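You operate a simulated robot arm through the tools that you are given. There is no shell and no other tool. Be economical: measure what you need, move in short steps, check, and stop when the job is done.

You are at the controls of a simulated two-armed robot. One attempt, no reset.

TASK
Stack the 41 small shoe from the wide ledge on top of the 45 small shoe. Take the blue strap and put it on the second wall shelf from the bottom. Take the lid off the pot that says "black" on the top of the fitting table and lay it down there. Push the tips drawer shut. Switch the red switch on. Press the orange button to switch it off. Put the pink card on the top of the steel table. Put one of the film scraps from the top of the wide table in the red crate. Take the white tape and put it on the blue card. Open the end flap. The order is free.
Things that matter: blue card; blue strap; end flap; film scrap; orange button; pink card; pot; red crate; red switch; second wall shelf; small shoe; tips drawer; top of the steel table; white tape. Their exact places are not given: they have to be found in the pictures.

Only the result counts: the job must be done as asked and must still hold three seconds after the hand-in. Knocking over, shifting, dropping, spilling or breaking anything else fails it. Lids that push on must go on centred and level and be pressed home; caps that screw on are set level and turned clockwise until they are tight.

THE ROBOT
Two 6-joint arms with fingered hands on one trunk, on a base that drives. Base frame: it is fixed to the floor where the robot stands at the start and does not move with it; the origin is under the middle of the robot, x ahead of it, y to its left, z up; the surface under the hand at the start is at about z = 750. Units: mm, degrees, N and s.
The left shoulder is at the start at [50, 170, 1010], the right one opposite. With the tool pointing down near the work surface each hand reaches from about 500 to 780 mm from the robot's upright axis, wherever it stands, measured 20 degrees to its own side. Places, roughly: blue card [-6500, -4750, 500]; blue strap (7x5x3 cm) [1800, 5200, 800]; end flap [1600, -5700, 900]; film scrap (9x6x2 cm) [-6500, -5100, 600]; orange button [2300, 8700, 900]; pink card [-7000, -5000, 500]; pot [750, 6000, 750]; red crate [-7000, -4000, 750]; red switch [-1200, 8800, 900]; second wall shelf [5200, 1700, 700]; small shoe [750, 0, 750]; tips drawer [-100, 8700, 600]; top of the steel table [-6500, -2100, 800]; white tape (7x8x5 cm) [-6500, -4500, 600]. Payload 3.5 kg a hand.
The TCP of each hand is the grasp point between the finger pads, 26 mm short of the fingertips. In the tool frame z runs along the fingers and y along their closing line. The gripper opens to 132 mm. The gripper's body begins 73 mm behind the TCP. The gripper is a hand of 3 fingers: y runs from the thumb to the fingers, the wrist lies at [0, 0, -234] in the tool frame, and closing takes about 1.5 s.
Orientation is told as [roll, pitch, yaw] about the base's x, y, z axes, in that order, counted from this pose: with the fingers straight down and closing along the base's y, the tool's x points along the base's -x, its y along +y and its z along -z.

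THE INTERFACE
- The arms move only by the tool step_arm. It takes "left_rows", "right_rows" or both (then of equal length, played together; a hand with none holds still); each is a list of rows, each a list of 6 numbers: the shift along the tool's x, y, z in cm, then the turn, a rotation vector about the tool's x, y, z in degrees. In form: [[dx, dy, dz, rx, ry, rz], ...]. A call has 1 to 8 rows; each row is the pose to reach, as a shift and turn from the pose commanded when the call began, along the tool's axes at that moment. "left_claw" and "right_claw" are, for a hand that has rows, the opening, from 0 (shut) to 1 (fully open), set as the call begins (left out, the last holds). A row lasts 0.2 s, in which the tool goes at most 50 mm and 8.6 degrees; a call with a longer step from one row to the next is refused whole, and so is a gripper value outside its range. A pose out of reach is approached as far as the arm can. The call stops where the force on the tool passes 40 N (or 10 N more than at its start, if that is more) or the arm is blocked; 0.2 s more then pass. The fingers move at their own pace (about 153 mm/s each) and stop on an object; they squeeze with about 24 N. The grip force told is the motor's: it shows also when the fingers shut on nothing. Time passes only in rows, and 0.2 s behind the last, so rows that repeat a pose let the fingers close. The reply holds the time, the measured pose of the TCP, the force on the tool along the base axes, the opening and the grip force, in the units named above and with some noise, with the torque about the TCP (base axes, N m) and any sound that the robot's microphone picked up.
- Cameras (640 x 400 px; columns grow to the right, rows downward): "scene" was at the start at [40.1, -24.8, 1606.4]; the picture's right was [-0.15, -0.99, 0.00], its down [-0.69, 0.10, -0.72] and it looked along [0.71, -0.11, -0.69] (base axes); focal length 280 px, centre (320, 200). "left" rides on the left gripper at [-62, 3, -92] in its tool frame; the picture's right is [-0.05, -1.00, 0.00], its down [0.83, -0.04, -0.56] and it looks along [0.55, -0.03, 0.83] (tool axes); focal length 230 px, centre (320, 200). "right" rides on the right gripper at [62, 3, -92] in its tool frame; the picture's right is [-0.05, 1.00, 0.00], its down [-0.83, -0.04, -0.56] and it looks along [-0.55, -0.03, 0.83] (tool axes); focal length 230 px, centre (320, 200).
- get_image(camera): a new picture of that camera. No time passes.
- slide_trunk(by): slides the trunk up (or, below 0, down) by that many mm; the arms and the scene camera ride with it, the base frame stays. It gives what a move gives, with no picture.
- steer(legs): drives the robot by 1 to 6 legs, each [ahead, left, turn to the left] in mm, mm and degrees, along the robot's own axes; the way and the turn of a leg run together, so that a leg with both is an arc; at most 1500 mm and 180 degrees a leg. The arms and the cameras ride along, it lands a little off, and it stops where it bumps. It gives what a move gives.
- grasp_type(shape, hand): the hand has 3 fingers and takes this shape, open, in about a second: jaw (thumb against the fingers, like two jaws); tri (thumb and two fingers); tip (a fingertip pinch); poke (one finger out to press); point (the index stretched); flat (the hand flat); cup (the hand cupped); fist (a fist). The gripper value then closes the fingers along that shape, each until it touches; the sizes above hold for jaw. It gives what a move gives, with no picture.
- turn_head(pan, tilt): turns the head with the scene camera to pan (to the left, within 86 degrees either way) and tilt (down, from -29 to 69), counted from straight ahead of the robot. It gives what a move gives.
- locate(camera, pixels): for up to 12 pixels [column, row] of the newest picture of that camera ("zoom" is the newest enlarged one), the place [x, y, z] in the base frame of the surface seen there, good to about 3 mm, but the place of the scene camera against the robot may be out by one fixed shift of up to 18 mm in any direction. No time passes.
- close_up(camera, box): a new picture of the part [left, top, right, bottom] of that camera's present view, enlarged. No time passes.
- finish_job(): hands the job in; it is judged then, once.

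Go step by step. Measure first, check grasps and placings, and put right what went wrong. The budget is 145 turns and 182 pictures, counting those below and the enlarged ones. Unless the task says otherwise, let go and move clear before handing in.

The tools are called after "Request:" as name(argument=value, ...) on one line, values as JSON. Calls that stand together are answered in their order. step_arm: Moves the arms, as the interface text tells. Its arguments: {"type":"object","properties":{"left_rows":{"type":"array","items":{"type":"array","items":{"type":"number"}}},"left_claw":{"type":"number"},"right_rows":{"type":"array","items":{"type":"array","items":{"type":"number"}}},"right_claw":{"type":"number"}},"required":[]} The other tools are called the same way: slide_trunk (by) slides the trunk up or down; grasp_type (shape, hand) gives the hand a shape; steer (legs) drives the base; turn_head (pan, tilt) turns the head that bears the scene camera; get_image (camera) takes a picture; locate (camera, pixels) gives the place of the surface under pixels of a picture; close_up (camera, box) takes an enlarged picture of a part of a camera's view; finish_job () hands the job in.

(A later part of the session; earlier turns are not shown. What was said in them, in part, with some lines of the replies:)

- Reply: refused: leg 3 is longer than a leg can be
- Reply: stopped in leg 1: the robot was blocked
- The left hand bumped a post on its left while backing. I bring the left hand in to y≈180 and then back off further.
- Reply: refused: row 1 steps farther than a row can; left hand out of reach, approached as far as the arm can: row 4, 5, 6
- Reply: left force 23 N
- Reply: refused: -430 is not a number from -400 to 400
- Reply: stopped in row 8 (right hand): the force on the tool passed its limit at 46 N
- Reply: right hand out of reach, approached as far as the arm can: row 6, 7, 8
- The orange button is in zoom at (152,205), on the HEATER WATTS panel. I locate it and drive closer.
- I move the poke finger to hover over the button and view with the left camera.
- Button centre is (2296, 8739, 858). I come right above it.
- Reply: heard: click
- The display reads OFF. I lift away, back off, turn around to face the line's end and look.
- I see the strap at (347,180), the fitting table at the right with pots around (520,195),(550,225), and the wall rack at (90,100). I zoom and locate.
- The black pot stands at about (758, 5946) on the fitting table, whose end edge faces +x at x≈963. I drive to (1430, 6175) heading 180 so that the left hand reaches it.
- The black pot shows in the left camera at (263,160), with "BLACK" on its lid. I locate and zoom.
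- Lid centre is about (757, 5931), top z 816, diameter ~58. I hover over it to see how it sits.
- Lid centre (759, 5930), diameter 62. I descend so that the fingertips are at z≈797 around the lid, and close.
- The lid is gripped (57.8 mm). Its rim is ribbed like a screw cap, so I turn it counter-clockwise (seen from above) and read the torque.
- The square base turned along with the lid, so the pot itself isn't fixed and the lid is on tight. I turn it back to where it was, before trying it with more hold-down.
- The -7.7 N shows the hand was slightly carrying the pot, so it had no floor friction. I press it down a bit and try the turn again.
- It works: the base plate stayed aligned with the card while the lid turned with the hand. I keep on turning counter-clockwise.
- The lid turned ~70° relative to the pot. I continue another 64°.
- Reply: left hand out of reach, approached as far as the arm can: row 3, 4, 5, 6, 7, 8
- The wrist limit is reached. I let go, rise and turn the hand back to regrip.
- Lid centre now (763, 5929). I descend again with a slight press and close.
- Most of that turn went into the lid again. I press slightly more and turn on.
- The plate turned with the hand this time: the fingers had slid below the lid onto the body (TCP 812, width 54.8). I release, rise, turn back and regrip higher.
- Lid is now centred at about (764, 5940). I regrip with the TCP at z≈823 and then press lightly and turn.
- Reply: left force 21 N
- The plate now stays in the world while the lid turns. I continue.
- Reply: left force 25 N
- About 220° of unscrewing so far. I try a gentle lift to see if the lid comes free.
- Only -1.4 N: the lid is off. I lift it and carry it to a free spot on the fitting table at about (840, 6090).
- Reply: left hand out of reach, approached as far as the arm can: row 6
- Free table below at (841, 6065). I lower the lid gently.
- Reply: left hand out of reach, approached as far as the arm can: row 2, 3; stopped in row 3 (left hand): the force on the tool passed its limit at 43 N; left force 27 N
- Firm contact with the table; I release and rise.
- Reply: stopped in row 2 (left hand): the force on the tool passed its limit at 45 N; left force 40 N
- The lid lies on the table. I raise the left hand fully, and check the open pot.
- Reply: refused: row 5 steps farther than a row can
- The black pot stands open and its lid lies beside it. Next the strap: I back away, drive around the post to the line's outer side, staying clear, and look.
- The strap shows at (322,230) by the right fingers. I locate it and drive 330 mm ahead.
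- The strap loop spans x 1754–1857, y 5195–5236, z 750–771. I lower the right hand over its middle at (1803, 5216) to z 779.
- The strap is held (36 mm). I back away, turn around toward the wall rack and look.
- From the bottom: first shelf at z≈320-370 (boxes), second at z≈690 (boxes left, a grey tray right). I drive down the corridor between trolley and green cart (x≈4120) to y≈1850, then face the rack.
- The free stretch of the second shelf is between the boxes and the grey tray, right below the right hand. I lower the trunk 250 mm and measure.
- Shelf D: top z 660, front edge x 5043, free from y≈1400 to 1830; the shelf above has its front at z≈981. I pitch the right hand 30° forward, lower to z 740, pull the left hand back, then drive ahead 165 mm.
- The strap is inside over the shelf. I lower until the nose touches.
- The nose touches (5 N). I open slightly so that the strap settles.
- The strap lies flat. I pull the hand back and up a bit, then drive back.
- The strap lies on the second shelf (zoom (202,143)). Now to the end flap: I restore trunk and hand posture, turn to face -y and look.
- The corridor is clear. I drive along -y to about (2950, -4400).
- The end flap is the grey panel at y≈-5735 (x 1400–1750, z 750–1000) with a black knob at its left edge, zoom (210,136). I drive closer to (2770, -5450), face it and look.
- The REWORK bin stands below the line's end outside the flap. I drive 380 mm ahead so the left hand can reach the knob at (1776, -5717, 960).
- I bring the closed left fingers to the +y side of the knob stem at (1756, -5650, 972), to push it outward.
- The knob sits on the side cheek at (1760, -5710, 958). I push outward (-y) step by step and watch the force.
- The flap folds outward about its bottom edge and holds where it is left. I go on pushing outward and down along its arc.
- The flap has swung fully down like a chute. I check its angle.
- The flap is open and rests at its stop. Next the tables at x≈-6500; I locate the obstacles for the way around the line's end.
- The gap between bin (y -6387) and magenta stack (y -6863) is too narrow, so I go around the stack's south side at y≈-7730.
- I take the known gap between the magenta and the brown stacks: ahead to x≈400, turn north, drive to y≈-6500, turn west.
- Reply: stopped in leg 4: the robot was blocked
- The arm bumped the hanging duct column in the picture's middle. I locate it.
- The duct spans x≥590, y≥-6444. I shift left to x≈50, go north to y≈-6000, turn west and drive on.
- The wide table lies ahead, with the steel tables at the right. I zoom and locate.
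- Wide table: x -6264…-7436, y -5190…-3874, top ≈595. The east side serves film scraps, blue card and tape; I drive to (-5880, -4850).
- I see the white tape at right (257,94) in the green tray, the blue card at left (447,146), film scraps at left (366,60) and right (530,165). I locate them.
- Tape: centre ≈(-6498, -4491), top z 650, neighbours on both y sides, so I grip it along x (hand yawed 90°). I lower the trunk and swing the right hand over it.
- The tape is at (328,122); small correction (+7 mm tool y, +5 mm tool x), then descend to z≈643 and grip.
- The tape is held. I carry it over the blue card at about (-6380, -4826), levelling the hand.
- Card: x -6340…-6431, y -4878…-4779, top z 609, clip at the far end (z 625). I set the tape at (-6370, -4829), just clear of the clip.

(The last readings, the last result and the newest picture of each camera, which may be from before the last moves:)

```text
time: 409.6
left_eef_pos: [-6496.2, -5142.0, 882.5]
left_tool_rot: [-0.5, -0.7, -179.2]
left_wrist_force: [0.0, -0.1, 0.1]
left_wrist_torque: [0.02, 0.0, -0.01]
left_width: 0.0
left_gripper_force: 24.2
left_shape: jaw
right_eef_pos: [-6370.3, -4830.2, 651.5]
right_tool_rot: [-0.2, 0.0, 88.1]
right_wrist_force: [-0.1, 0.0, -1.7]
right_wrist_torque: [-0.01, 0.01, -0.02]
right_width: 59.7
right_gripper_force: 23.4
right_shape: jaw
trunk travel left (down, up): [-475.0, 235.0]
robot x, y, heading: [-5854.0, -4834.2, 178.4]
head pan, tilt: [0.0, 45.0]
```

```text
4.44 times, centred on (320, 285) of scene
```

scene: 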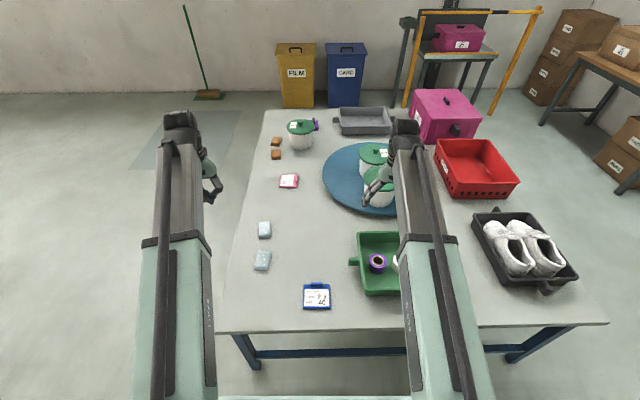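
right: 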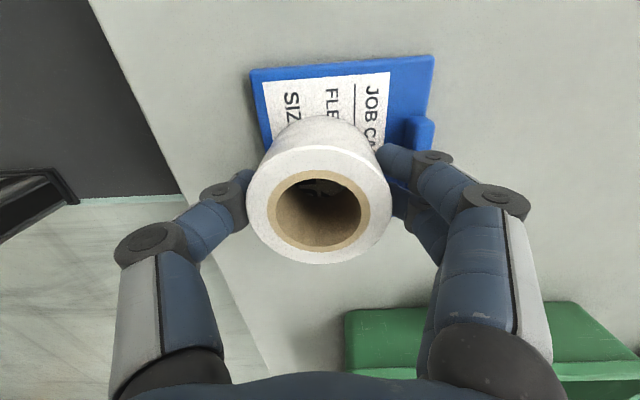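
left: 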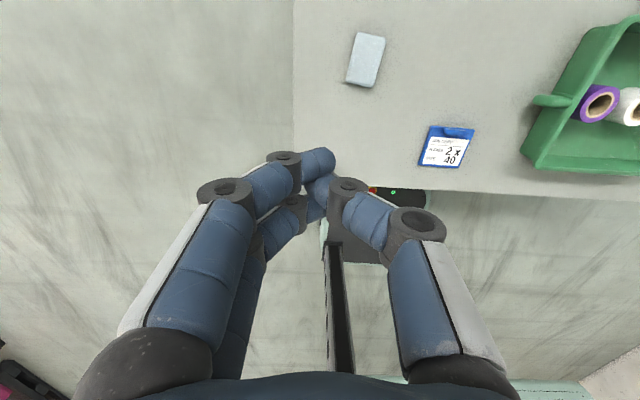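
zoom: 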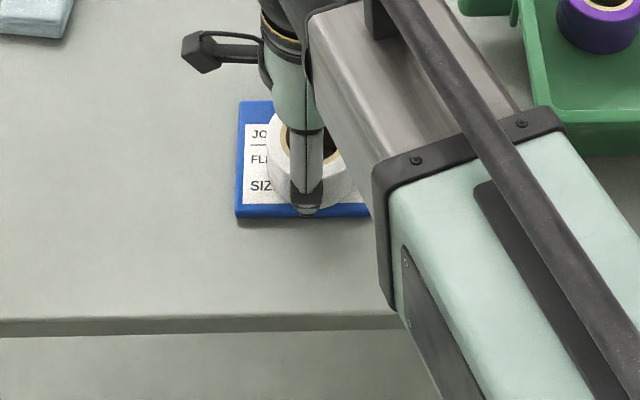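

The tape is centred on the card. I open a bit and lift straight up.

Request:
step_arm(right_rows=[[0, 0, 0, 0, 0, 0], [0, 0, 0, 0, 0, 0], [0, 0, 0, 0, 0, 0]], right_claw=0.56)

Request:
step_arm(right_rows=[[0, 0, -2, 0, 0, 0], [0, 0, -5, 0, 0, 0], [0, 0, -9, 0, 0, 0], [-3, 0, -13, 0, 0, 0], [-6, 0, -16, 0, 0, 0]])

Request:
get_image(camera="right")

```text
time: 410.4
left_eef_pos: [-6496.4, -5141.5, 882.1]
left_tool_rot: [-0.6, -0.7, -179.1]
left_wrist_force: [0.4, 0.1, -0.2]
left_wrist_torque: [0.02, 0.05, 0.0]
left_width: 0.1
left_gripper_force: 24.2
left_shape: jaw
right_eef_pos: [-6369.5, -4829.4, 651.6]
right_tool_rot: [-0.2, 0.1, 88.1]
right_wrist_force: [0.0, -0.6, 0.8]
right_wrist_torque: [-0.02, 0.04, -0.01]
right_width: 73.3
right_gripper_force: 0.1
right_shape: jaw
trunk travel left (down, up): [-475.0, 235.0]
robot x, y, heading: [-5856.3, -4833.8, 178.6]
head pan, tilt: [0.0, 45.0]
```

```text
time: 411.6
left_eef_pos: [-6495.7, -5141.6, 882.4]
left_tool_rot: [-0.6, -0.8, -179.2]
left_wrist_force: [-0.5, 0.2, -0.3]
left_wrist_torque: [0.01, -0.02, 0.03]
left_width: 0.0
left_gripper_force: 23.5
left_shape: jaw
right_eef_pos: [-6365.6, -4767.7, 810.4]
right_tool_rot: [-0.2, 0.2, 88.1]
right_wrist_force: [0.6, 0.2, -0.4]
right_wrist_torque: [0.04, 0.0, -0.03]
right_width: 73.3
right_gripper_force: 0.1
right_shape: jaw
trunk travel left (down, up): [-475.0, 235.0]
robot x, y, heading: [-5858.1, -4834.8, 178.6]
head pan, tilt: [0.0, 45.0]
```

```text
45 pictures are left
```

right: 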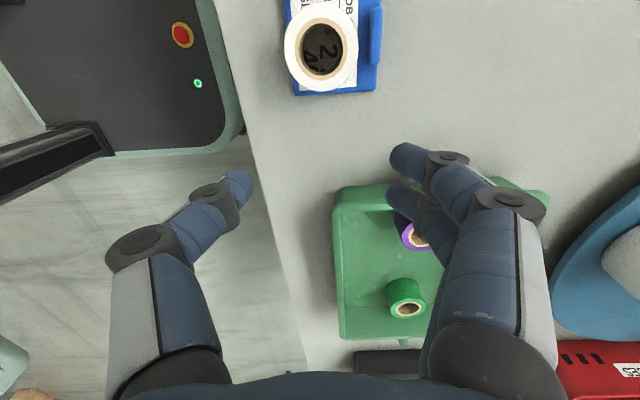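

The white tape stands on the blue card. Now the film scrap at (-6545, -5049): I move the left hand above it.

Request:
step_arm(left_rows=[[-1, -2, 4, 0, 0, 0], [-2, -4, 8, 0, 0, 0], [-3, -6, 12, 0, 0, 0], [-4, -8, 15.5, 0, 0, 0], [-4.8, -9.3, 18, 0, 0, 0]], left_claw=1)

Request:
get_image(camera="left")

```text
time: 412.8
left_eef_pos: [-6547.3, -5046.6, 702.4]
left_tool_rot: [-0.5, -0.7, -178.9]
left_wrist_force: [-0.7, 0.0, 0.5]
left_wrist_torque: [0.01, -0.02, 0.0]
left_width: 131.7
left_gripper_force: 0.0
left_shape: jaw
right_eef_pos: [-6365.8, -4766.1, 810.6]
right_tool_rot: [-0.1, 0.1, 88.2]
right_wrist_force: [-0.3, 0.6, 0.2]
right_wrist_torque: [-0.01, 0.03, 0.04]
right_width: 73.2
right_gripper_force: 0.0
right_shape: jaw
trunk travel left (down, up): [-475.0, 235.0]
robot x, y, heading: [-5850.6, -4837.3, 178.6]
head pan, tilt: [0.0, 45.0]
```

```text
44 pictures are left
```

left: 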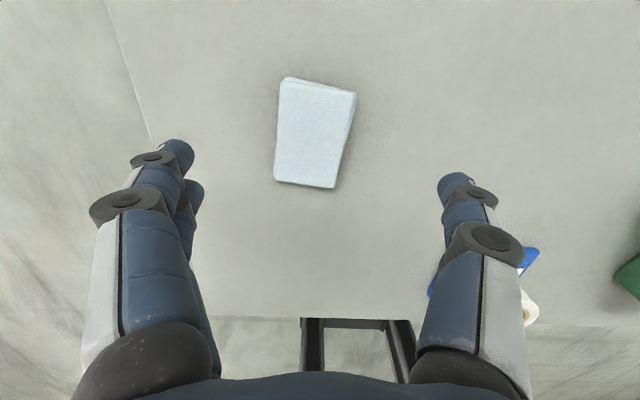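

Request:
step_arm(left_rows=[[-0.5, 0.4, 4, 0, 0, 0], [-0.5, 0.4, 7.1, 0, 0, 0]])

Request:
step_arm(left_rows=[[0, 0, 0, 0, 0, 0], [0, 0, 0, 0, 0, 0], [0, 0, 0, 0, 0, 0], [0, 0, 0, 0, 0, 0], [0, 0, 0, 0, 0, 0], [0, 0, 0, 0, 0, 0]], left_claw=0)

Request:
step_arm(left_rows=[[0, 0, -3, 0, 0, 0], [0, 0, -7, 0, 0, 0], [0, 0, -11, 0, 0, 0], [0, 0, -15, 0, 0, 0], [0, 0, -19, 0, 0, 0]])

Request:
get_image(camera="left")

```text
time: 413.4
left_eef_pos: [-6555.7, -5051.1, 633.3]
left_tool_rot: [-0.7, -0.8, -179.1]
left_wrist_force: [-0.3, 0.3, 0.3]
left_wrist_torque: [-0.01, -0.05, 0.0]
left_width: 131.9
left_gripper_force: 0.0
left_shape: jaw
right_eef_pos: [-6364.4, -4767.1, 811.0]
right_tool_rot: [-0.2, 0.2, 88.1]
right_wrist_force: [-0.1, -0.3, -0.7]
right_wrist_torque: [-0.01, -0.02, -0.01]
right_width: 73.4
right_gripper_force: 0.1
right_shape: jaw
trunk travel left (down, up): [-475.0, 235.0]
robot x, y, heading: [-5853.7, -4833.0, 178.6]
head pan, tilt: [0.0, 45.0]
```

```text
time: 414.8
left_eef_pos: [-6555.4, -5049.3, 632.3]
left_tool_rot: [-0.6, -0.8, -179.2]
left_wrist_force: [-0.4, -1.1, 4.5]
left_wrist_torque: [0.1, -0.03, 0.01]
left_width: 48.5
left_gripper_force: 24.6
left_shape: jaw
right_eef_pos: [-6365.5, -4767.3, 811.6]
right_tool_rot: [-0.2, 0.1, 88.1]
right_wrist_force: [-0.1, -0.3, 0.2]
right_wrist_torque: [-0.01, 0.01, 0.0]
right_width: 73.7
right_gripper_force: 0.1
right_shape: jaw
trunk travel left (down, up): [-475.0, 235.0]
robot x, y, heading: [-5850.9, -4836.8, 178.5]
head pan, tilt: [0.0, 45.0]
```

```text
time: 416.0
left_eef_pos: [-6551.3, -5053.6, 821.8]
left_tool_rot: [-0.7, -0.7, -179.1]
left_wrist_force: [0.0, -0.3, -0.1]
left_wrist_torque: [-0.01, -0.01, -0.02]
left_width: 48.2
left_gripper_force: 24.0
left_shape: jaw
right_eef_pos: [-6366.3, -4767.5, 811.7]
right_tool_rot: [-0.2, 0.1, 88.2]
right_wrist_force: [-0.6, 1.4, 0.1]
right_wrist_torque: [-0.02, -0.01, -0.01]
right_width: 73.1
right_gripper_force: 0.0
right_shape: jaw
trunk travel left (down, up): [-475.0, 235.0]
robot x, y, heading: [-5853.5, -4835.7, 178.7]
head pan, tilt: [0.0, 45.0]
```

```text
43 pictures are left
```

left: 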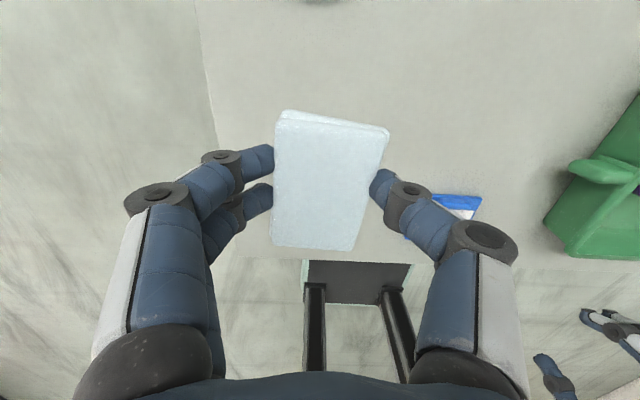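

The film scrap is held (48 mm). I raise the trunk 100 mm and drive around to the table's south side for the pink card.

Request:
slide_trunk(by=120)

Request:
steer(legs=[[-500, 0, 1.4], [0, 820, 0], [1000, 0, 0], [900, 0, 0], [0, 0, -90]])

Request:
turn_head(pan=-10, tilt=40)

Request:
get_image(camera="scene")

Request:
get_image(camera="right")

```text
time: 417.5
left_eef_pos: [-6551.7, -5052.5, 940.9]
left_tool_rot: [-0.6, -0.8, -179.1]
left_wrist_force: [-0.4, -0.1, -0.4]
left_wrist_torque: [-0.01, 0.02, -0.01]
left_width: 48.5
left_gripper_force: 23.5
left_shape: jaw
right_eef_pos: [-6365.3, -4767.2, 930.1]
right_tool_rot: [-0.3, 0.1, 88.1]
right_wrist_force: [0.0, 0.3, -0.4]
right_wrist_torque: [0.02, 0.01, -0.02]
right_width: 73.5
right_gripper_force: 0.0
right_shape: jaw
trunk travel left (down, up): [-595.0, 115.0]
robot x, y, heading: [-5856.4, -4830.9, 178.4]
head pan, tilt: [0.0, 45.0]
```

```text
time: 437.5
left_eef_pos: [-7508.3, -4902.4, 941.9]
left_tool_rot: [-0.6, -0.7, 90.3]
left_wrist_force: [0.3, 1.0, -0.9]
left_wrist_torque: [0.01, 0.01, 0.02]
left_width: 48.0
left_gripper_force: 23.9
left_shape: jaw
right_eef_pos: [-7224.7, -5090.5, 931.0]
right_tool_rot: [-0.2, 0.2, -2.4]
right_wrist_force: [-0.3, 0.0, 0.8]
right_wrist_torque: [-0.03, 0.01, 0.02]
right_width: 73.2
right_gripper_force: 0.1
right_shape: jaw
trunk travel left (down, up): [-595.0, 115.0]
robot x, y, heading: [-7295.5, -5599.3, 88.0]
head pan, tilt: [0.0, 45.0]
```

```text
time: 438.2
left_eef_pos: [-7507.3, -4902.2, 941.2]
left_tool_rot: [-0.6, -0.6, 90.4]
left_wrist_force: [-0.3, 0.0, 0.8]
left_wrist_torque: [0.01, -0.01, 0.03]
left_width: 48.2
left_gripper_force: 23.5
left_shape: jaw
right_eef_pos: [-7222.5, -5090.1, 931.8]
right_tool_rot: [-0.2, 0.1, -2.4]
right_wrist_force: [-0.2, -0.6, 1.8]
right_wrist_torque: [0.0, 0.0, 0.02]
right_width: 73.2
right_gripper_force: 0.0
right_shape: jaw
trunk travel left (down, up): [-595.0, 115.0]
robot x, y, heading: [-7296.1, -5603.3, 87.7]
head pan, tilt: [-10.0, 40.0]
```

```text
42 pictures are left
```

scene: 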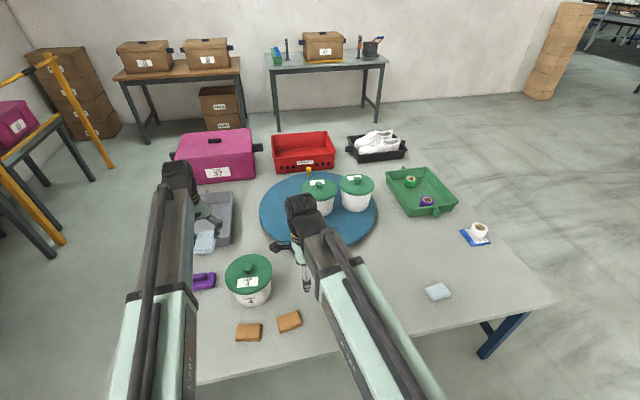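

```text
41 pictures are left
```

right: 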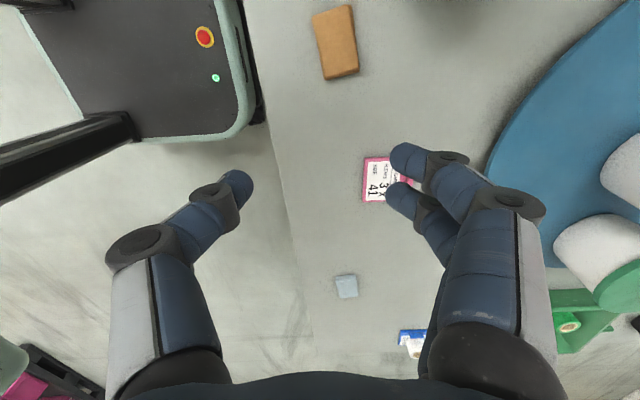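

The pink card is at right (388,180). I locate it, and the red crate and steel table.

Request:
locate(camera="right", pixels=[[364, 160], [362, 200], [385, 205], [375, 180], [388, 157], [385, 190], [335, 180]])

Request:
locate(camera="scene", pixels=[[300, 135], [335, 155], [275, 168], [303, 160], [270, 70], [385, 62], [290, 62], [355, 70], [330, 66], [275, 130], [380, 108]])

```text
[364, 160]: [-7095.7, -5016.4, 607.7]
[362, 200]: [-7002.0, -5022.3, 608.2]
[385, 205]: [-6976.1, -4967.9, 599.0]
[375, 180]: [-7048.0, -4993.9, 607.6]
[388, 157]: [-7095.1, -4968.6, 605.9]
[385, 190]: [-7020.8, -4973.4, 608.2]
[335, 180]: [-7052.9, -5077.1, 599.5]
```

```text
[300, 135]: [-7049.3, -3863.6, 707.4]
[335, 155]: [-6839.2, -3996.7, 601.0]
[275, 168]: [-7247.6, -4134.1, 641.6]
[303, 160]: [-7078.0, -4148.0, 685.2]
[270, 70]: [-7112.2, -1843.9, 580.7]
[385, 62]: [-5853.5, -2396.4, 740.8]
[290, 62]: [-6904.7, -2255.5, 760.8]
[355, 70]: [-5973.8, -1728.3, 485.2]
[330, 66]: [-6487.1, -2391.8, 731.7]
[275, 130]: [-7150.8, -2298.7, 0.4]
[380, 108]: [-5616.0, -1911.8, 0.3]
```

Pink card: x -7096…-7000, y -5020…~-4930, top z 608. I open the right hand and move it over the card (closing along y), lowering the trunk.

Request:
step_arm(right_rows=[[-3.4, 2.4, 0, 0, 0, 0], [-6.8, 4.8, 0, 0, 0, 0], [-10.2, 7.2, 0, 0, 0, 0], [-13.6, 9.7, 0, 0, 0, 0], [-16.9, 12.1, 0, 0, 0, 0]], right_claw=1)

Request:
slide_trunk(by=-150)

Request:
get_image(camera="right")

```text
time: 439.4
left_eef_pos: [-7507.4, -4902.4, 941.6]
left_tool_rot: [-0.7, -0.7, 90.4]
left_wrist_force: [-0.3, -0.1, 0.4]
left_wrist_torque: [0.0, -0.01, -0.03]
left_width: 48.0
left_gripper_force: 24.0
left_shape: jaw
right_eef_pos: [-7049.8, -4977.3, 931.3]
right_tool_rot: [-0.2, 0.2, -2.4]
right_wrist_force: [0.9, 0.4, -0.6]
right_wrist_torque: [-0.01, -0.01, -0.02]
right_width: 131.9
right_gripper_force: 0.0
right_shape: jaw
trunk travel left (down, up): [-595.0, 115.0]
robot x, y, heading: [-7291.7, -5600.8, 87.9]
head pan, tilt: [-10.0, 40.0]
```

```text
time: 441.2
left_eef_pos: [-7507.5, -4901.4, 792.1]
left_tool_rot: [-0.5, -0.9, 90.4]
left_wrist_force: [0.6, 0.3, -0.7]
left_wrist_torque: [-0.01, 0.01, 0.03]
left_width: 48.1
left_gripper_force: 23.9
left_shape: jaw
right_eef_pos: [-7049.8, -4977.3, 780.6]
right_tool_rot: [-0.1, 0.2, -2.4]
right_wrist_force: [-0.2, -0.8, 0.0]
right_wrist_torque: [-0.01, 0.0, 0.0]
right_width: 131.7
right_gripper_force: 0.1
right_shape: jaw
trunk travel left (down, up): [-445.0, 265.0]
robot x, y, heading: [-7291.6, -5598.1, 88.1]
head pan, tilt: [-10.0, 40.0]
```

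```text
40 pictures are left
```

right: 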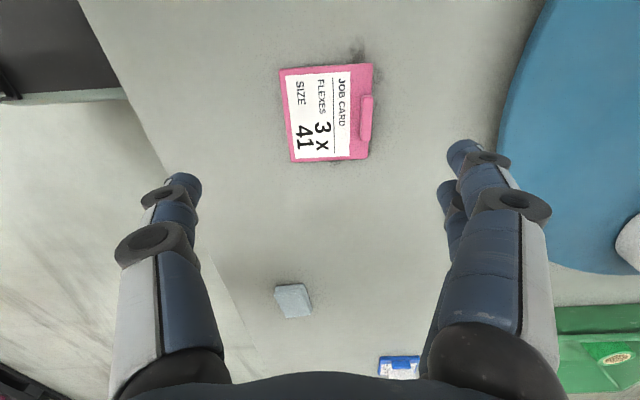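

The card is centred at (327,113); I shift 7 mm and descend to z≈632.

Request:
step_arm(right_rows=[[0, 0.7, 4, 0, 0, 0], [0, 0.7, 8, 0, 0, 0], [0, 0.7, 12, 0, 0, 0], [0, 0.7, 14.3, 0, 0, 0], [0, 0.7, 14.7, 0, 0, 0], [0, 0.7, 15.0, 0, 0, 0]])

Request:
get_image(camera="right")

```text
time: 442.6
left_eef_pos: [-7508.6, -4900.8, 791.2]
left_tool_rot: [-0.5, -0.7, 90.4]
left_wrist_force: [-0.4, 0.3, -0.2]
left_wrist_torque: [0.04, -0.04, 0.0]
left_width: 48.3
left_gripper_force: 24.1
left_shape: jaw
right_eef_pos: [-7049.2, -4972.1, 632.3]
right_tool_rot: [-0.2, 0.1, -2.4]
right_wrist_force: [0.4, -0.4, 0.1]
right_wrist_torque: [-0.01, -0.05, 0.04]
right_width: 132.0
right_gripper_force: 0.1
right_shape: jaw
trunk travel left (down, up): [-445.0, 265.0]
robot x, y, heading: [-7297.3, -5603.4, 88.1]
head pan, tilt: [-10.0, 40.0]
```

```text
39 pictures are left
```

right: 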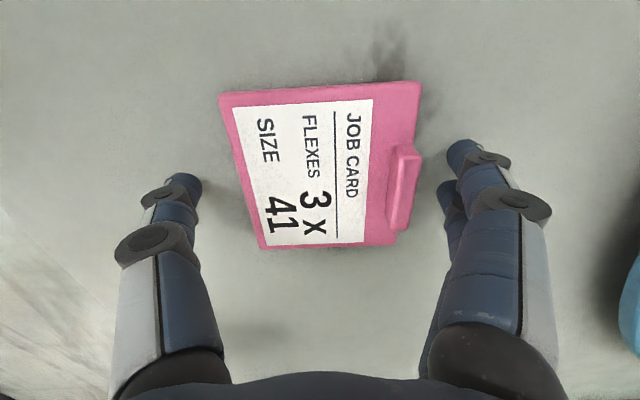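

Request:
step_arm(right_rows=[[0, 0, 0.1, 0, 0, 0], [0, 0, 0.2, 0, 0, 0], [0, 0, 0.2, 0, 0, 0], [0, 0, 0.2, 0, 0, 0], [0, 0, 0.2, 0, 0, 0]], right_claw=0)

Request:
step_arm(right_rows=[[0, 0, -1, 0, 0, 0], [0, 0, -3, 0, 0, 0], [0, 0, -6, 0, 0, 0]])

Request:
get_image(camera="right")

```text
time: 443.8
left_eef_pos: [-7506.8, -4902.7, 791.5]
left_tool_rot: [-0.5, -0.8, 90.5]
left_wrist_force: [-0.1, 0.7, -0.2]
left_wrist_torque: [0.03, -0.01, 0.01]
left_width: 48.1
left_gripper_force: 24.2
left_shape: jaw
right_eef_pos: [-7051.5, -4971.2, 630.1]
right_tool_rot: [-0.1, 0.0, -2.5]
right_wrist_force: [6.8, 0.4, 21.3]
right_wrist_torque: [-0.48, -0.12, 0.04]
right_width: 87.4
right_gripper_force: 24.5
right_shape: jaw
trunk travel left (down, up): [-445.0, 265.0]
robot x, y, heading: [-7294.1, -5604.6, 88.2]
head pan, tilt: [-10.0, 40.0]
```

```text
time: 444.6
left_eef_pos: [-7507.3, -4901.9, 791.8]
left_tool_rot: [-0.5, -0.8, 90.4]
left_wrist_force: [-1.0, 0.1, -0.4]
left_wrist_torque: [0.0, 0.01, -0.01]
left_width: 47.9
left_gripper_force: 24.2
left_shape: jaw
right_eef_pos: [-7050.9, -4972.4, 688.8]
right_tool_rot: [-0.2, 0.1, -2.5]
right_wrist_force: [0.1, 0.5, -0.1]
right_wrist_torque: [-0.01, 0.0, -0.02]
right_width: 82.8
right_gripper_force: 24.2
right_shape: jaw
trunk travel left (down, up): [-445.0, 265.0]
robot x, y, heading: [-7295.2, -5600.0, 88.1]
head pan, tilt: [-10.0, 40.0]
```

```text
38 pictures are left
```

right: 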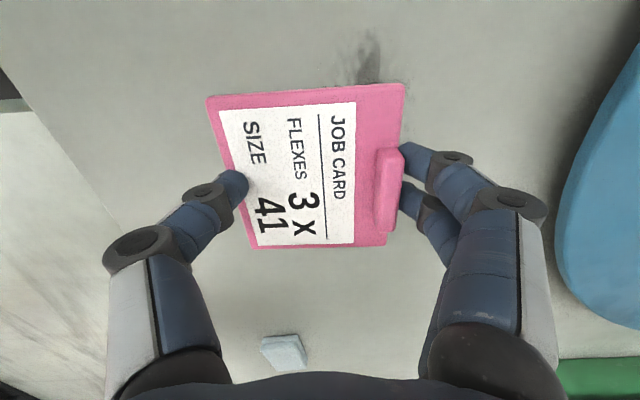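

The pink card is lifted and held. I raise it, then drive east around the table to the gap before the steel table, facing it.

Request:
slide_trunk(by=250)

Request:
steer(legs=[[-250, 0, 0], [0, -850, 0], [0, -850, 0], [1250, 0, 0], [1150, 0, 2], [0, 650, 0]])

Request:
get_image(camera="scene")

Request:
get_image(camera="right")

```text
time: 447.1
left_eef_pos: [-7508.1, -4900.1, 1041.4]
left_tool_rot: [-0.5, -0.7, 90.4]
left_wrist_force: [0.0, -0.4, -0.1]
left_wrist_torque: [-0.04, 0.01, -0.01]
left_width: 48.2
left_gripper_force: 23.5
left_shape: jaw
right_eef_pos: [-7050.5, -4972.6, 938.8]
right_tool_rot: [-0.2, 0.2, -2.4]
right_wrist_force: [0.4, 0.1, -0.5]
right_wrist_torque: [-0.01, 0.0, 0.01]
right_width: 83.3
right_gripper_force: 24.0
right_shape: jaw
trunk travel left (down, up): [-695.0, 15.0]
robot x, y, heading: [-7295.0, -5598.4, 87.8]
head pan, tilt: [-10.0, 40.0]
```

```text
time: 471.9
left_eef_pos: [-6460.8, -2791.4, 1042.1]
left_tool_rot: [-0.6, -0.7, 92.7]
left_wrist_force: [-0.3, -0.3, -0.5]
left_wrist_torque: [-0.03, 0.0, 0.0]
left_width: 48.1
left_gripper_force: 24.1
left_shape: jaw
right_eef_pos: [-6001.0, -2842.7, 939.8]
right_tool_rot: [-0.2, 0.0, 0.0]
right_wrist_force: [0.3, -0.7, -0.9]
right_wrist_torque: [0.02, -0.02, 0.04]
right_width: 82.8
right_gripper_force: 23.6
right_shape: jaw
trunk travel left (down, up): [-695.0, 15.0]
robot x, y, heading: [-6215.6, -3484.2, 90.7]
head pan, tilt: [-10.0, 40.0]
```

```text
37 pictures are left
```

scene: 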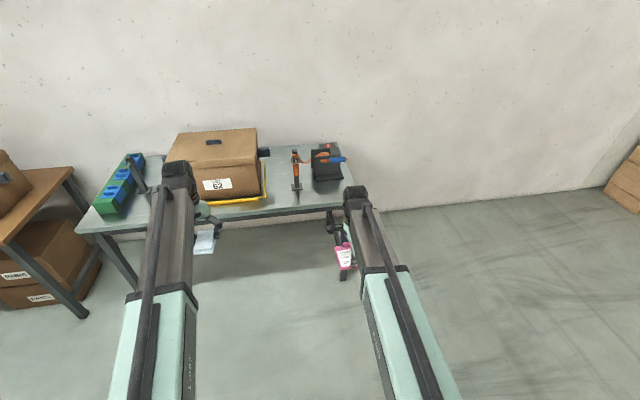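

```text
36 pictures are left
```

right: 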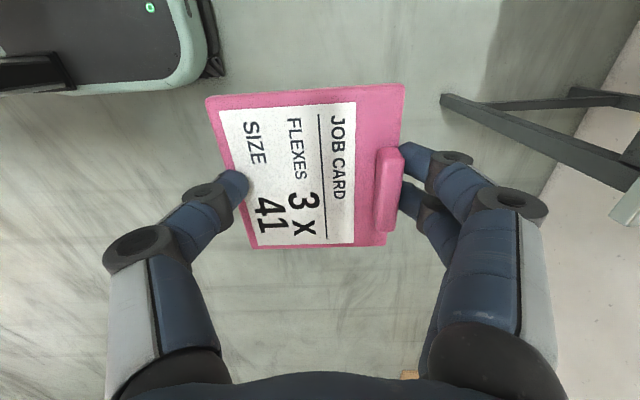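

I see the steel table with free space near its front right, around (280,200)–(340,190). I locate spots.

Request:
locate(camera="scene", pixels=[[280, 195], [278, 165], [325, 195], [335, 185], [296, 188], [325, 178], [345, 200], [265, 200], [275, 212], [312, 192], [347, 165], [240, 203]])

Request:
close_up(camera="scene", box=[180, 120, 380, 240])

```text
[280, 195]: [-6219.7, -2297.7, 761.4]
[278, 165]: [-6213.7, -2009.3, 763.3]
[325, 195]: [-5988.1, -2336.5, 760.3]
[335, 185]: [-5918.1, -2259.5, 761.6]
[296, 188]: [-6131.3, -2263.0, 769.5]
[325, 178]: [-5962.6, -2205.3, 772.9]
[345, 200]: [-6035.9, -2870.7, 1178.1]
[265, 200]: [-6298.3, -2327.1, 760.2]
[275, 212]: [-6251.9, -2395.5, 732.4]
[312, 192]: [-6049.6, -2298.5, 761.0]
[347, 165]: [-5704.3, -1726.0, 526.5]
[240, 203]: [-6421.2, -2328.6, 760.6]
```

```text
3.20 times, centred on (280, 180) of scene
```

zoom: 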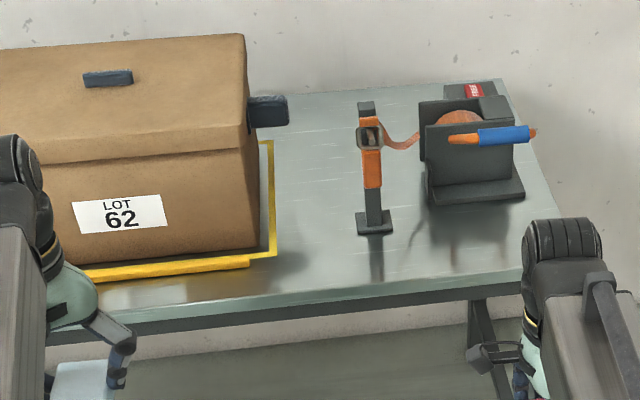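

The free strip lies at x≈-6210 (between the yellow tray and the tape stand), y≈-2285, top z 760. I raise and pull back the left hand (to clear the box), then drive there.

Request:
step_arm(left_rows=[[3, 0, -3, 0, 0, 0], [6, 0, -6, 0, 0, 0], [9, 0, -9, 0, 0, 0], [12, 0, -12, 0, 0, 0], [15, 0, -14, 0, 0, 0]])

Request:
steer(legs=[[0, 200, 0], [550, 0, 0]])

Request:
get_image(camera="right")

Request:
get_image(camera="scene")

```text
time: 473.1
left_eef_pos: [-6456.7, -2944.1, 1178.1]
left_tool_rot: [-0.5, -0.7, 93.0]
left_wrist_force: [-0.5, -0.5, -0.6]
left_wrist_torque: [0.03, -0.02, 0.01]
left_width: 48.1
left_gripper_force: 24.2
left_shape: jaw
right_eef_pos: [-6000.6, -2843.5, 938.8]
right_tool_rot: [-0.2, 0.2, 0.0]
right_wrist_force: [-0.5, 0.6, -0.6]
right_wrist_torque: [0.02, -0.01, -0.01]
right_width: 82.5
right_gripper_force: 24.0
right_shape: jaw
trunk travel left (down, up): [-695.0, 15.0]
robot x, y, heading: [-6218.0, -3481.4, 90.2]
head pan, tilt: [-10.0, 40.0]
```

```text
time: 477.4
left_eef_pos: [-6660.9, -2408.4, 1177.5]
left_tool_rot: [-0.7, -0.7, 93.0]
left_wrist_force: [-1.1, 0.4, 1.1]
left_wrist_torque: [0.0, -0.06, -0.02]
left_width: 48.0
left_gripper_force: 23.6
left_shape: jaw
right_eef_pos: [-6206.1, -2307.8, 938.2]
right_tool_rot: [-0.2, 0.2, 0.2]
right_wrist_force: [-0.6, 0.1, 0.3]
right_wrist_torque: [-0.01, -0.02, -0.01]
right_width: 82.5
right_gripper_force: 24.1
right_shape: jaw
trunk travel left (down, up): [-695.0, 15.0]
robot x, y, heading: [-6421.3, -2945.3, 90.4]
head pan, tilt: [-10.0, 40.0]
```

```text
34 pictures are left
```

right: 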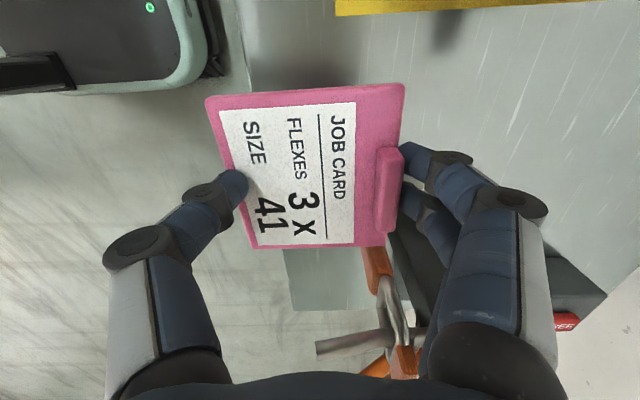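

```text
33 pictures are left
```

scene: 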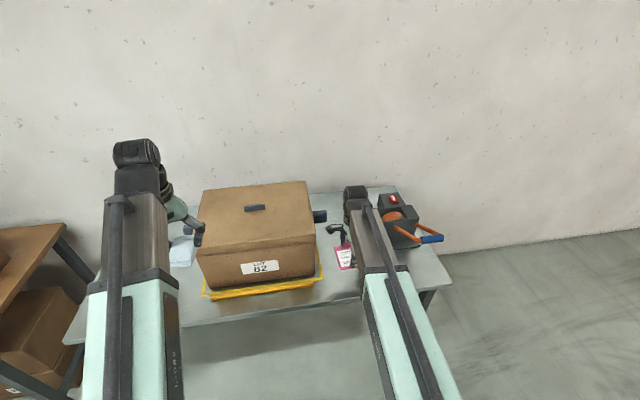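

Request:
locate(camera="right", pixels=[[345, 12], [420, 12], [375, 270], [330, 345], [395, 330], [300, 300], [250, 80], [470, 100], [430, 290]])

```text
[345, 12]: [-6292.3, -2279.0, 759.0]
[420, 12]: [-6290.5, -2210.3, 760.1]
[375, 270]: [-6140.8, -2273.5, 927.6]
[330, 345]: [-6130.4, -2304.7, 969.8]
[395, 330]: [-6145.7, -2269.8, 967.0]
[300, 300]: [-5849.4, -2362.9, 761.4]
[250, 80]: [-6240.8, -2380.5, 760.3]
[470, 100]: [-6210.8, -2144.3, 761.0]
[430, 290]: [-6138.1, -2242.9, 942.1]
```

Stand at x≈-6140 (z up to 970) and tray edge at x≈-6292: I shift 20 mm to -x, then lower.

Request:
step_arm(right_rows=[[2, 0.8, 0, 0, 0, 0], [2, 0.8, 4, 0, 0, 0], [2, 0.8, 8, 0, 0, 0], [2, 0.8, 12, 0, 0, 0], [2, 0.8, 13.8, 0, 0, 0], [2, 0.8, 14.2, 0, 0, 0], [2, 0.8, 14.6, 0, 0, 0]])

Request:
get_image(camera="right")

```text
time: 479.0
left_eef_pos: [-6660.1, -2409.8, 1179.6]
left_tool_rot: [-0.6, -0.8, 93.0]
left_wrist_force: [-0.1, 0.1, -0.1]
left_wrist_torque: [0.04, 0.01, 0.02]
left_width: 48.1
left_gripper_force: 23.9
left_shape: jaw
right_eef_pos: [-6224.9, -2298.6, 794.1]
right_tool_rot: [-0.1, 0.1, 0.2]
right_wrist_force: [1.8, 1.0, 11.6]
right_wrist_torque: [-0.6, -0.03, 0.06]
right_width: 82.5
right_gripper_force: 24.4
right_shape: jaw
trunk travel left (down, up): [-695.0, 15.0]
robot x, y, heading: [-6422.4, -2949.6, 90.4]
head pan, tilt: [-10.0, 40.0]
```

```text
32 pictures are left
```

right: 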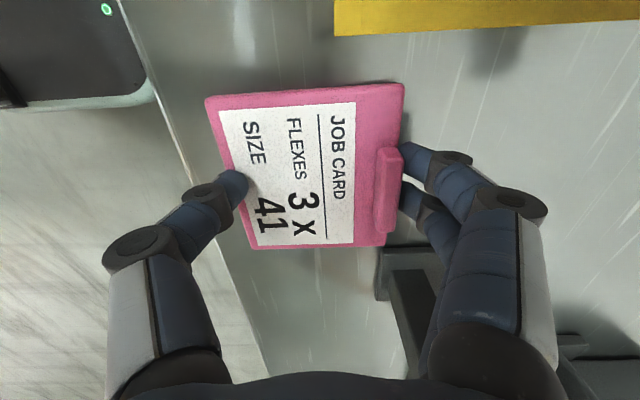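

Contact with 11.6 N. I release while rising slightly, then go straight up.

Request:
step_arm(right_rows=[[0, 0, -0.3, 0, 0, 0], [0, 0, -0.6, 0, 0, 0], [0, 0, -0.8, 0, 0, 0], [0, 0, -3, 0, 0, 0], [0, 0, -7, 0, 0, 0], [0, 0, -11, 0, 0, 0], [0, 0, -15, 0, 0, 0], [0, 0, -19, 0, 0, 0]], right_claw=1)

Request:
get_image(camera="right")

```text
time: 480.8
left_eef_pos: [-6659.6, -2409.5, 1178.3]
left_tool_rot: [-0.6, -0.8, 93.0]
left_wrist_force: [0.3, -0.7, -0.2]
left_wrist_torque: [0.04, 0.01, -0.03]
left_width: 48.3
left_gripper_force: 24.4
left_shape: jaw
right_eef_pos: [-6224.1, -2303.5, 984.0]
right_tool_rot: [-0.2, 0.1, 0.3]
right_wrist_force: [0.0, -0.4, -0.4]
right_wrist_torque: [-0.01, 0.02, -0.01]
right_width: 131.8
right_gripper_force: 0.0
right_shape: jaw
trunk travel left (down, up): [-695.0, 15.0]
robot x, y, heading: [-6420.2, -2949.3, 90.8]
head pan, tilt: [-10.0, 40.0]
```

```text
31 pictures are left
```

right: 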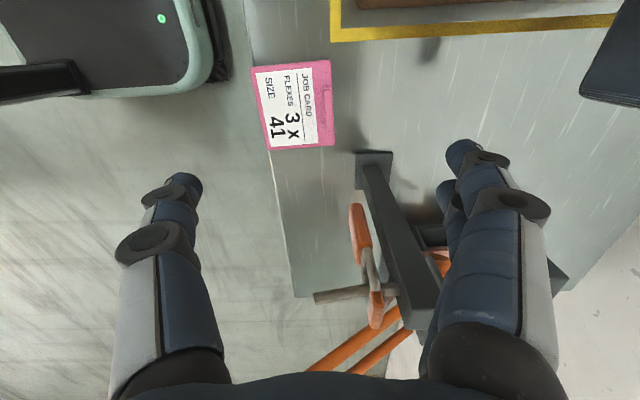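

Request:
locate(camera="right", pixels=[[255, 70], [270, 146], [330, 66], [332, 142], [262, 110], [250, 50], [274, 165]])

```text
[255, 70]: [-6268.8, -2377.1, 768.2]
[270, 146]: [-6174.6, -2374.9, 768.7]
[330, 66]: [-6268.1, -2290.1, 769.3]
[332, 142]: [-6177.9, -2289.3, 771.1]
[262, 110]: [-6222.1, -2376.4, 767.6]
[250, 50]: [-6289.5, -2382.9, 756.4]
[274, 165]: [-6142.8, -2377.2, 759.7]
```

The pink card lies flat on the steel table (y -2377…-2289, edge at -2382). Now the film: I back off, turn to face the wide table from the north and shift to the red crate.

Request:
steer(legs=[[-520, 0, 0], [0, 0, 180], [0, -820, 0]])

Request:
turn_head(pan=10, tilt=42)

Request:
get_image(camera="scene")

Request:
get_image(camera="left")

```text
time: 489.5
left_eef_pos: [-6464.4, -4050.7, 1178.5]
left_tool_rot: [-0.5, -0.7, -115.0]
left_wrist_force: [0.5, 0.3, 0.8]
left_wrist_torque: [-0.03, -0.02, -0.03]
left_width: 48.1
left_gripper_force: 23.6
left_shape: jaw
right_eef_pos: [-6896.9, -3938.6, 981.4]
right_tool_rot: [-0.2, 0.2, 152.2]
right_wrist_force: [-1.2, -0.2, 0.1]
right_wrist_torque: [0.01, -0.05, -0.03]
right_width: 131.6
right_gripper_force: 0.1
right_shape: jaw
trunk travel left (down, up): [-695.0, 15.0]
robot x, y, heading: [-6423.0, -3465.0, -117.5]
head pan, tilt: [-10.0, 40.0]
stopped in leg 2: the robot was blocked; the commanded pose is now the measured one
```

```text
time: 490.3
left_eef_pos: [-6462.7, -4050.7, 1177.8]
left_tool_rot: [-0.5, -0.7, -115.1]
left_wrist_force: [-0.7, 0.4, 0.0]
left_wrist_torque: [-0.01, -0.01, -0.03]
left_width: 48.0
left_gripper_force: 24.3
left_shape: jaw
right_eef_pos: [-6896.3, -3939.3, 983.2]
right_tool_rot: [-0.2, 0.2, 152.2]
right_wrist_force: [-0.4, 0.6, 0.0]
right_wrist_torque: [0.03, 0.0, 0.0]
right_width: 131.8
right_gripper_force: 0.1
right_shape: jaw
trunk travel left (down, up): [-695.0, 15.0]
robot x, y, heading: [-6419.5, -3461.9, -117.2]
head pan, tilt: [10.0, 42.0]
```

```text
30 pictures are left
```

scene: 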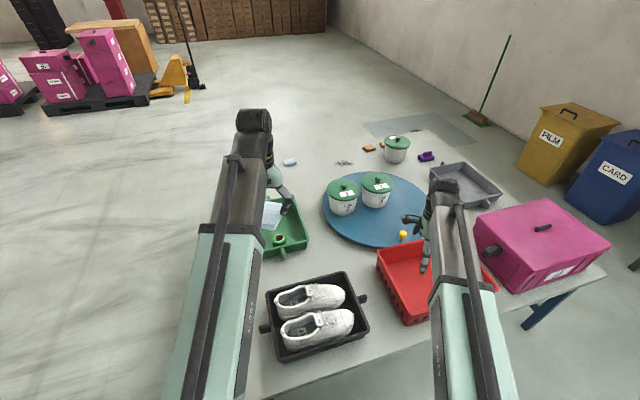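

```text
29 pictures are left
```

left: 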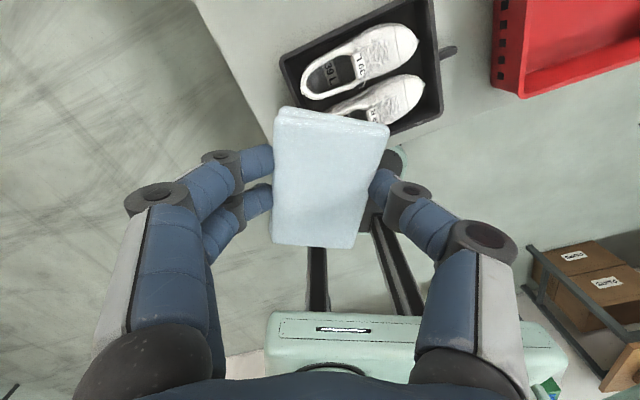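

The turn was blocked, probably a base corner meeting the table side. I back off 250 mm, finish the turn there, then shift west.

Request:
steer(legs=[[-260, 0, 0], [0, 0, 27.5], [0, -930, 0]])

Request:
get_image(camera="scene")

```text
time: 498.0
left_eef_pos: [-6998.3, -3773.7, 1177.8]
left_tool_rot: [-0.7, -0.7, -87.9]
left_wrist_force: [0.3, 0.1, -0.1]
left_wrist_torque: [0.0, -0.03, 0.01]
left_width: 48.1
left_gripper_force: 23.9
left_shape: jaw
right_eef_pos: [-7436.3, -3870.6, 983.0]
right_tool_rot: [-0.2, 0.2, 179.2]
right_wrist_force: [0.0, -0.1, 0.1]
right_wrist_torque: [0.0, 0.01, 0.01]
right_width: 131.7
right_gripper_force: 0.0
right_shape: jaw
trunk travel left (down, up): [-695.0, 15.0]
robot x, y, heading: [-7227.8, -3230.9, -90.4]
head pan, tilt: [10.0, 42.0]
```

```text
28 pictures are left
```

scene: 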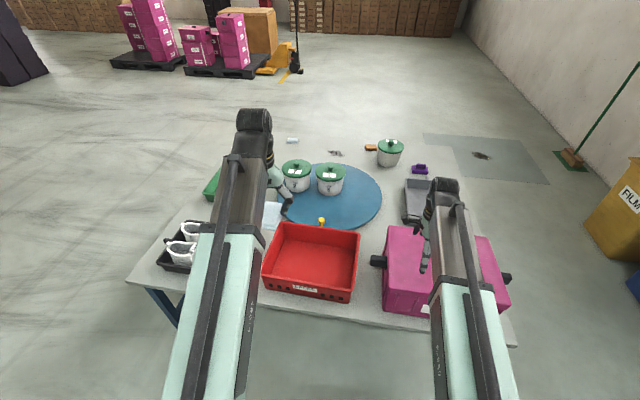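

Request:
locate(camera="scene", pixels=[[312, 255], [285, 222], [358, 232], [264, 280], [352, 292], [305, 288], [330, 270], [405, 240], [340, 240]])

Request:
get_image(camera="left")

```text
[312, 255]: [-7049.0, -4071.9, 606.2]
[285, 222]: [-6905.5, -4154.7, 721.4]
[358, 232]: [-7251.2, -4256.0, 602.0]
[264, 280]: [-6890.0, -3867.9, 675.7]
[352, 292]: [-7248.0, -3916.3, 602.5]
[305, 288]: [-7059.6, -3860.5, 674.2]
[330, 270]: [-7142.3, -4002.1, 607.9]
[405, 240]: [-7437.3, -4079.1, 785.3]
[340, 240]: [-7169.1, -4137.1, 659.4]
```

```text
27 pictures are left
```

left: 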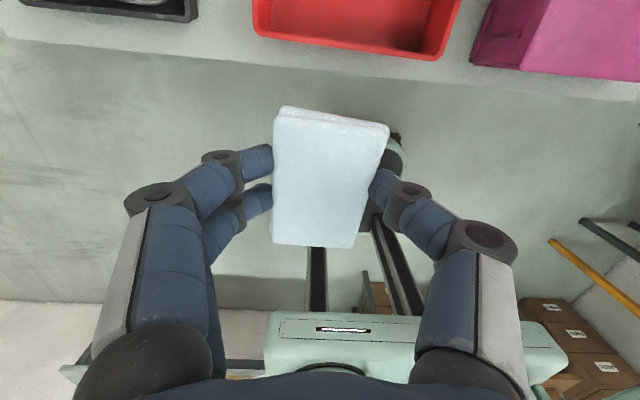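

Crate interior: x≈-7190…-6915, y -4155…-3865, floor z 606, rim ~710. I shift 55 mm west, 120 mm ahead, lower the trunk 120 and bring the film over its middle.

Request:
steer(legs=[[120, -55, 0]])

Request:
slide_trunk(by=-120)

Request:
step_arm(left_rows=[[-2.5, 0, 4, 0, 0, 0], [-5, 0, 8, 0, 0, 0], [-7.5, 0, 12, 0, 0, 0], [-10, 0, 16, 0, 0, 0], [-11.5, 0, 20, 0, 0, 0], [-11.5, 0, 24.5, 0, 0, 0]])

Request:
get_image(camera="left")

Request:
get_image(camera="scene")

```text
time: 499.3
left_eef_pos: [-7054.9, -3894.3, 1178.1]
left_tool_rot: [-0.5, -0.6, -87.9]
left_wrist_force: [-0.9, -0.5, 0.3]
left_wrist_torque: [0.04, 0.02, 0.0]
left_width: 47.9
left_gripper_force: 24.5
left_shape: jaw
right_eef_pos: [-7493.1, -3991.9, 981.0]
right_tool_rot: [-0.3, 0.1, 179.2]
right_wrist_force: [-0.6, -0.4, -1.5]
right_wrist_torque: [0.01, 0.02, 0.0]
right_width: 131.8
right_gripper_force: 0.1
right_shape: jaw
trunk travel left (down, up): [-695.0, 15.0]
robot x, y, heading: [-7284.1, -3347.3, -90.1]
head pan, tilt: [10.0, 42.0]
```

```text
time: 500.8
left_eef_pos: [-7054.5, -3891.8, 1058.9]
left_tool_rot: [-0.6, -0.6, -88.1]
left_wrist_force: [-0.2, 0.2, -0.5]
left_wrist_torque: [-0.02, -0.04, -0.01]
left_width: 47.6
left_gripper_force: 24.4
left_shape: jaw
right_eef_pos: [-7492.5, -3990.1, 862.6]
right_tool_rot: [-0.3, 0.2, 179.2]
right_wrist_force: [0.3, 0.5, 0.1]
right_wrist_torque: [0.02, -0.04, 0.02]
right_width: 131.5
right_gripper_force: 0.0
right_shape: jaw
trunk travel left (down, up): [-575.0, 135.0]
robot x, y, heading: [-7285.1, -3350.2, -90.5]
head pan, tilt: [10.0, 42.0]
```

```text
time: 502.2
left_eef_pos: [-7053.1, -4011.3, 811.9]
left_tool_rot: [-0.6, -0.7, -88.0]
left_wrist_force: [-0.6, 0.1, 0.2]
left_wrist_torque: [-0.01, 0.02, -0.03]
left_width: 48.2
left_gripper_force: 24.2
left_shape: jaw
right_eef_pos: [-7491.2, -3989.5, 862.6]
right_tool_rot: [-0.2, 0.2, 179.2]
right_wrist_force: [0.1, 0.2, -0.6]
right_wrist_torque: [-0.03, -0.02, 0.0]
right_width: 131.7
right_gripper_force: 0.1
right_shape: jaw
trunk travel left (down, up): [-575.0, 135.0]
robot x, y, heading: [-7286.3, -3345.0, -90.6]
head pan, tilt: [10.0, 42.0]
```

```text
26 pictures are left
```

left: 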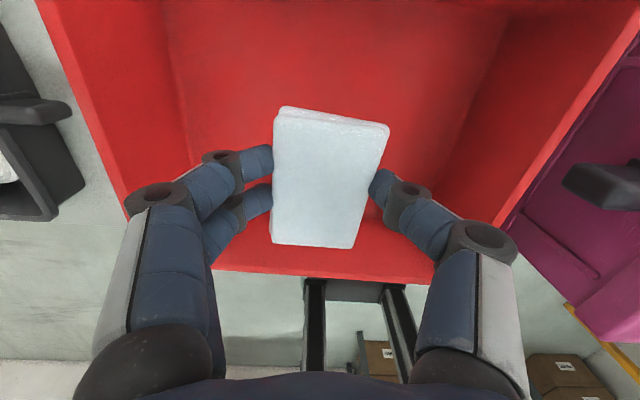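

```text
25 pictures are left
```

scene: 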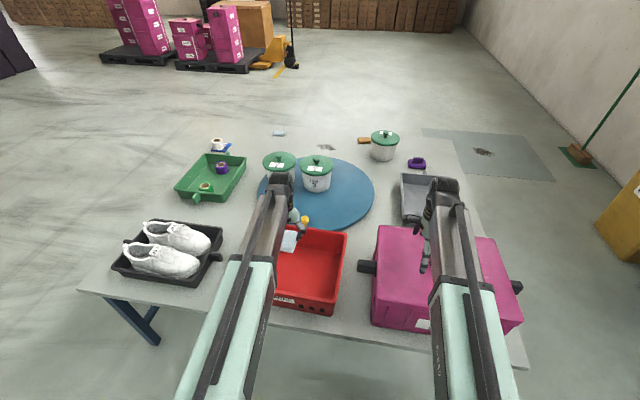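

The film is over the crate's inside. I lower it to z≈652 and release.

Request:
step_arm(left_rows=[[0, 0, 4, 0, 0, 0], [0, 0, 8, 0, 0, 0], [0, 0, 12, 0, 0, 0], [0, 0, 15, 0, 0, 0], [0, 0, 16.2, 0, 0, 0]])

Request:
step_arm(left_rows=[[0, 0, 0, 0, 0, 0], [0, 0, 0, 0, 0, 0], [0, 0, 0, 0, 0, 0], [0, 0, -4, 0, 0, 0], [0, 0, -8, 0, 0, 0], [0, 0, -13, 0, 0, 0], [0, 0, -18, 0, 0, 0], [0, 0, -23, 0, 0, 0]], left_claw=0.75)

Request:
get_image(camera="left")

```text
time: 503.4
left_eef_pos: [-7057.4, -4014.0, 653.5]
left_tool_rot: [-0.5, -0.7, -87.9]
left_wrist_force: [0.8, -0.1, -1.0]
left_wrist_torque: [0.02, 0.02, -0.02]
left_width: 47.8
left_gripper_force: 23.7
left_shape: jaw
right_eef_pos: [-7490.7, -3991.7, 863.3]
right_tool_rot: [-0.2, 0.1, 179.1]
right_wrist_force: [0.4, -0.2, -0.5]
right_wrist_torque: [0.01, 0.0, 0.0]
right_width: 131.8
right_gripper_force: 0.0
right_shape: jaw
trunk travel left (down, up): [-575.0, 135.0]
robot x, y, heading: [-7278.9, -3351.7, -90.6]
head pan, tilt: [10.0, 42.0]
```

```text
time: 505.2
left_eef_pos: [-7048.9, -4005.8, 885.9]
left_tool_rot: [-0.5, -0.6, -88.0]
left_wrist_force: [-0.3, -0.2, -0.1]
left_wrist_torque: [-0.01, 0.0, 0.02]
left_width: 98.5
left_gripper_force: 0.1
left_shape: jaw
right_eef_pos: [-7491.9, -3990.5, 862.5]
right_tool_rot: [-0.3, 0.0, 179.2]
right_wrist_force: [0.0, 0.9, 0.6]
right_wrist_torque: [0.04, -0.01, 0.0]
right_width: 131.9
right_gripper_force: 0.1
right_shape: jaw
trunk travel left (down, up): [-575.0, 135.0]
robot x, y, heading: [-7281.7, -3348.6, -90.5]
head pan, tilt: [10.0, 42.0]
```

```text
24 pictures are left
```

left: 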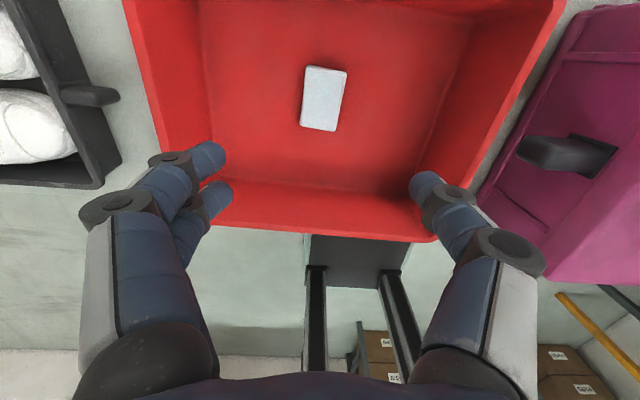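

The film lies in the red crate. I drive back clear and check the tape on the blue card and the other things on the table.

Request:
steer(legs=[[-150, 0, 0]])

Request:
close_up(camera="scene", box=[140, 100, 440, 290])

Request:
close_up(camera="scene", box=[195, 120, 265, 165])

```text
time: 506.6
left_eef_pos: [-7046.5, -3853.7, 886.9]
left_tool_rot: [-0.6, -0.8, -87.8]
left_wrist_force: [-0.5, 0.1, 0.0]
left_wrist_torque: [-0.03, 0.04, 0.01]
left_width: 98.9
left_gripper_force: 0.1
left_shape: jaw
right_eef_pos: [-7488.7, -3836.1, 863.0]
right_tool_rot: [-0.1, 0.2, 179.3]
right_wrist_force: [-0.5, -0.2, -0.9]
right_wrist_torque: [-0.02, 0.02, 0.0]
right_width: 131.9
right_gripper_force: 0.1
right_shape: jaw
trunk travel left (down, up): [-575.0, 135.0]
robot x, y, heading: [-7281.2, -3197.7, -90.4]
head pan, tilt: [10.0, 42.0]
```

```text
2.11 times, centred on (290, 195) of scene
```

zoom: 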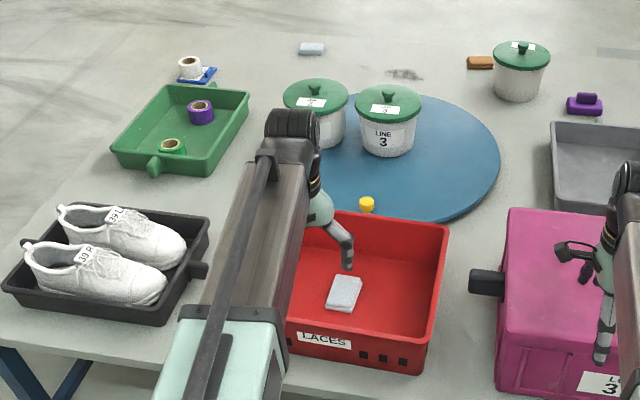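

```text
8.89 times, centred on (230, 142) of scene
```

zoom: 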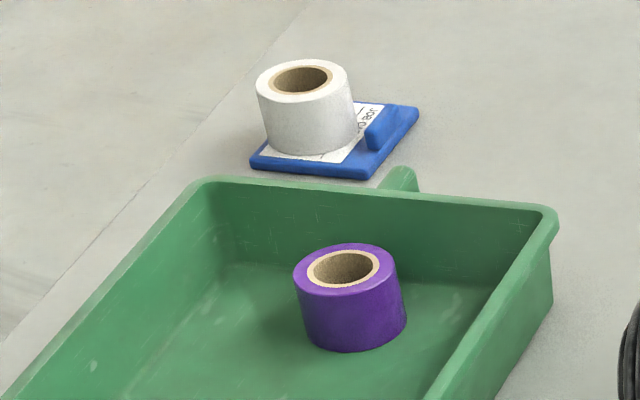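

The film scrap is in the red crate, the tape stands on the blue card, both hands are empty and clear, and the earlier steps were each checked. I hand in.

Request:
finish_job()

```text
The job is handed in.
```

All ten parts of the job are done, each checked in the pictures, and the job is handed in. The bumps along the way, none of which seemed to shift anything:
- While unscrewing, the black pot turned and slid about 1 cm.
- The left hand touched a line post.
- An arm touched the hanging duct.
- A turn by the wide table was blocked.
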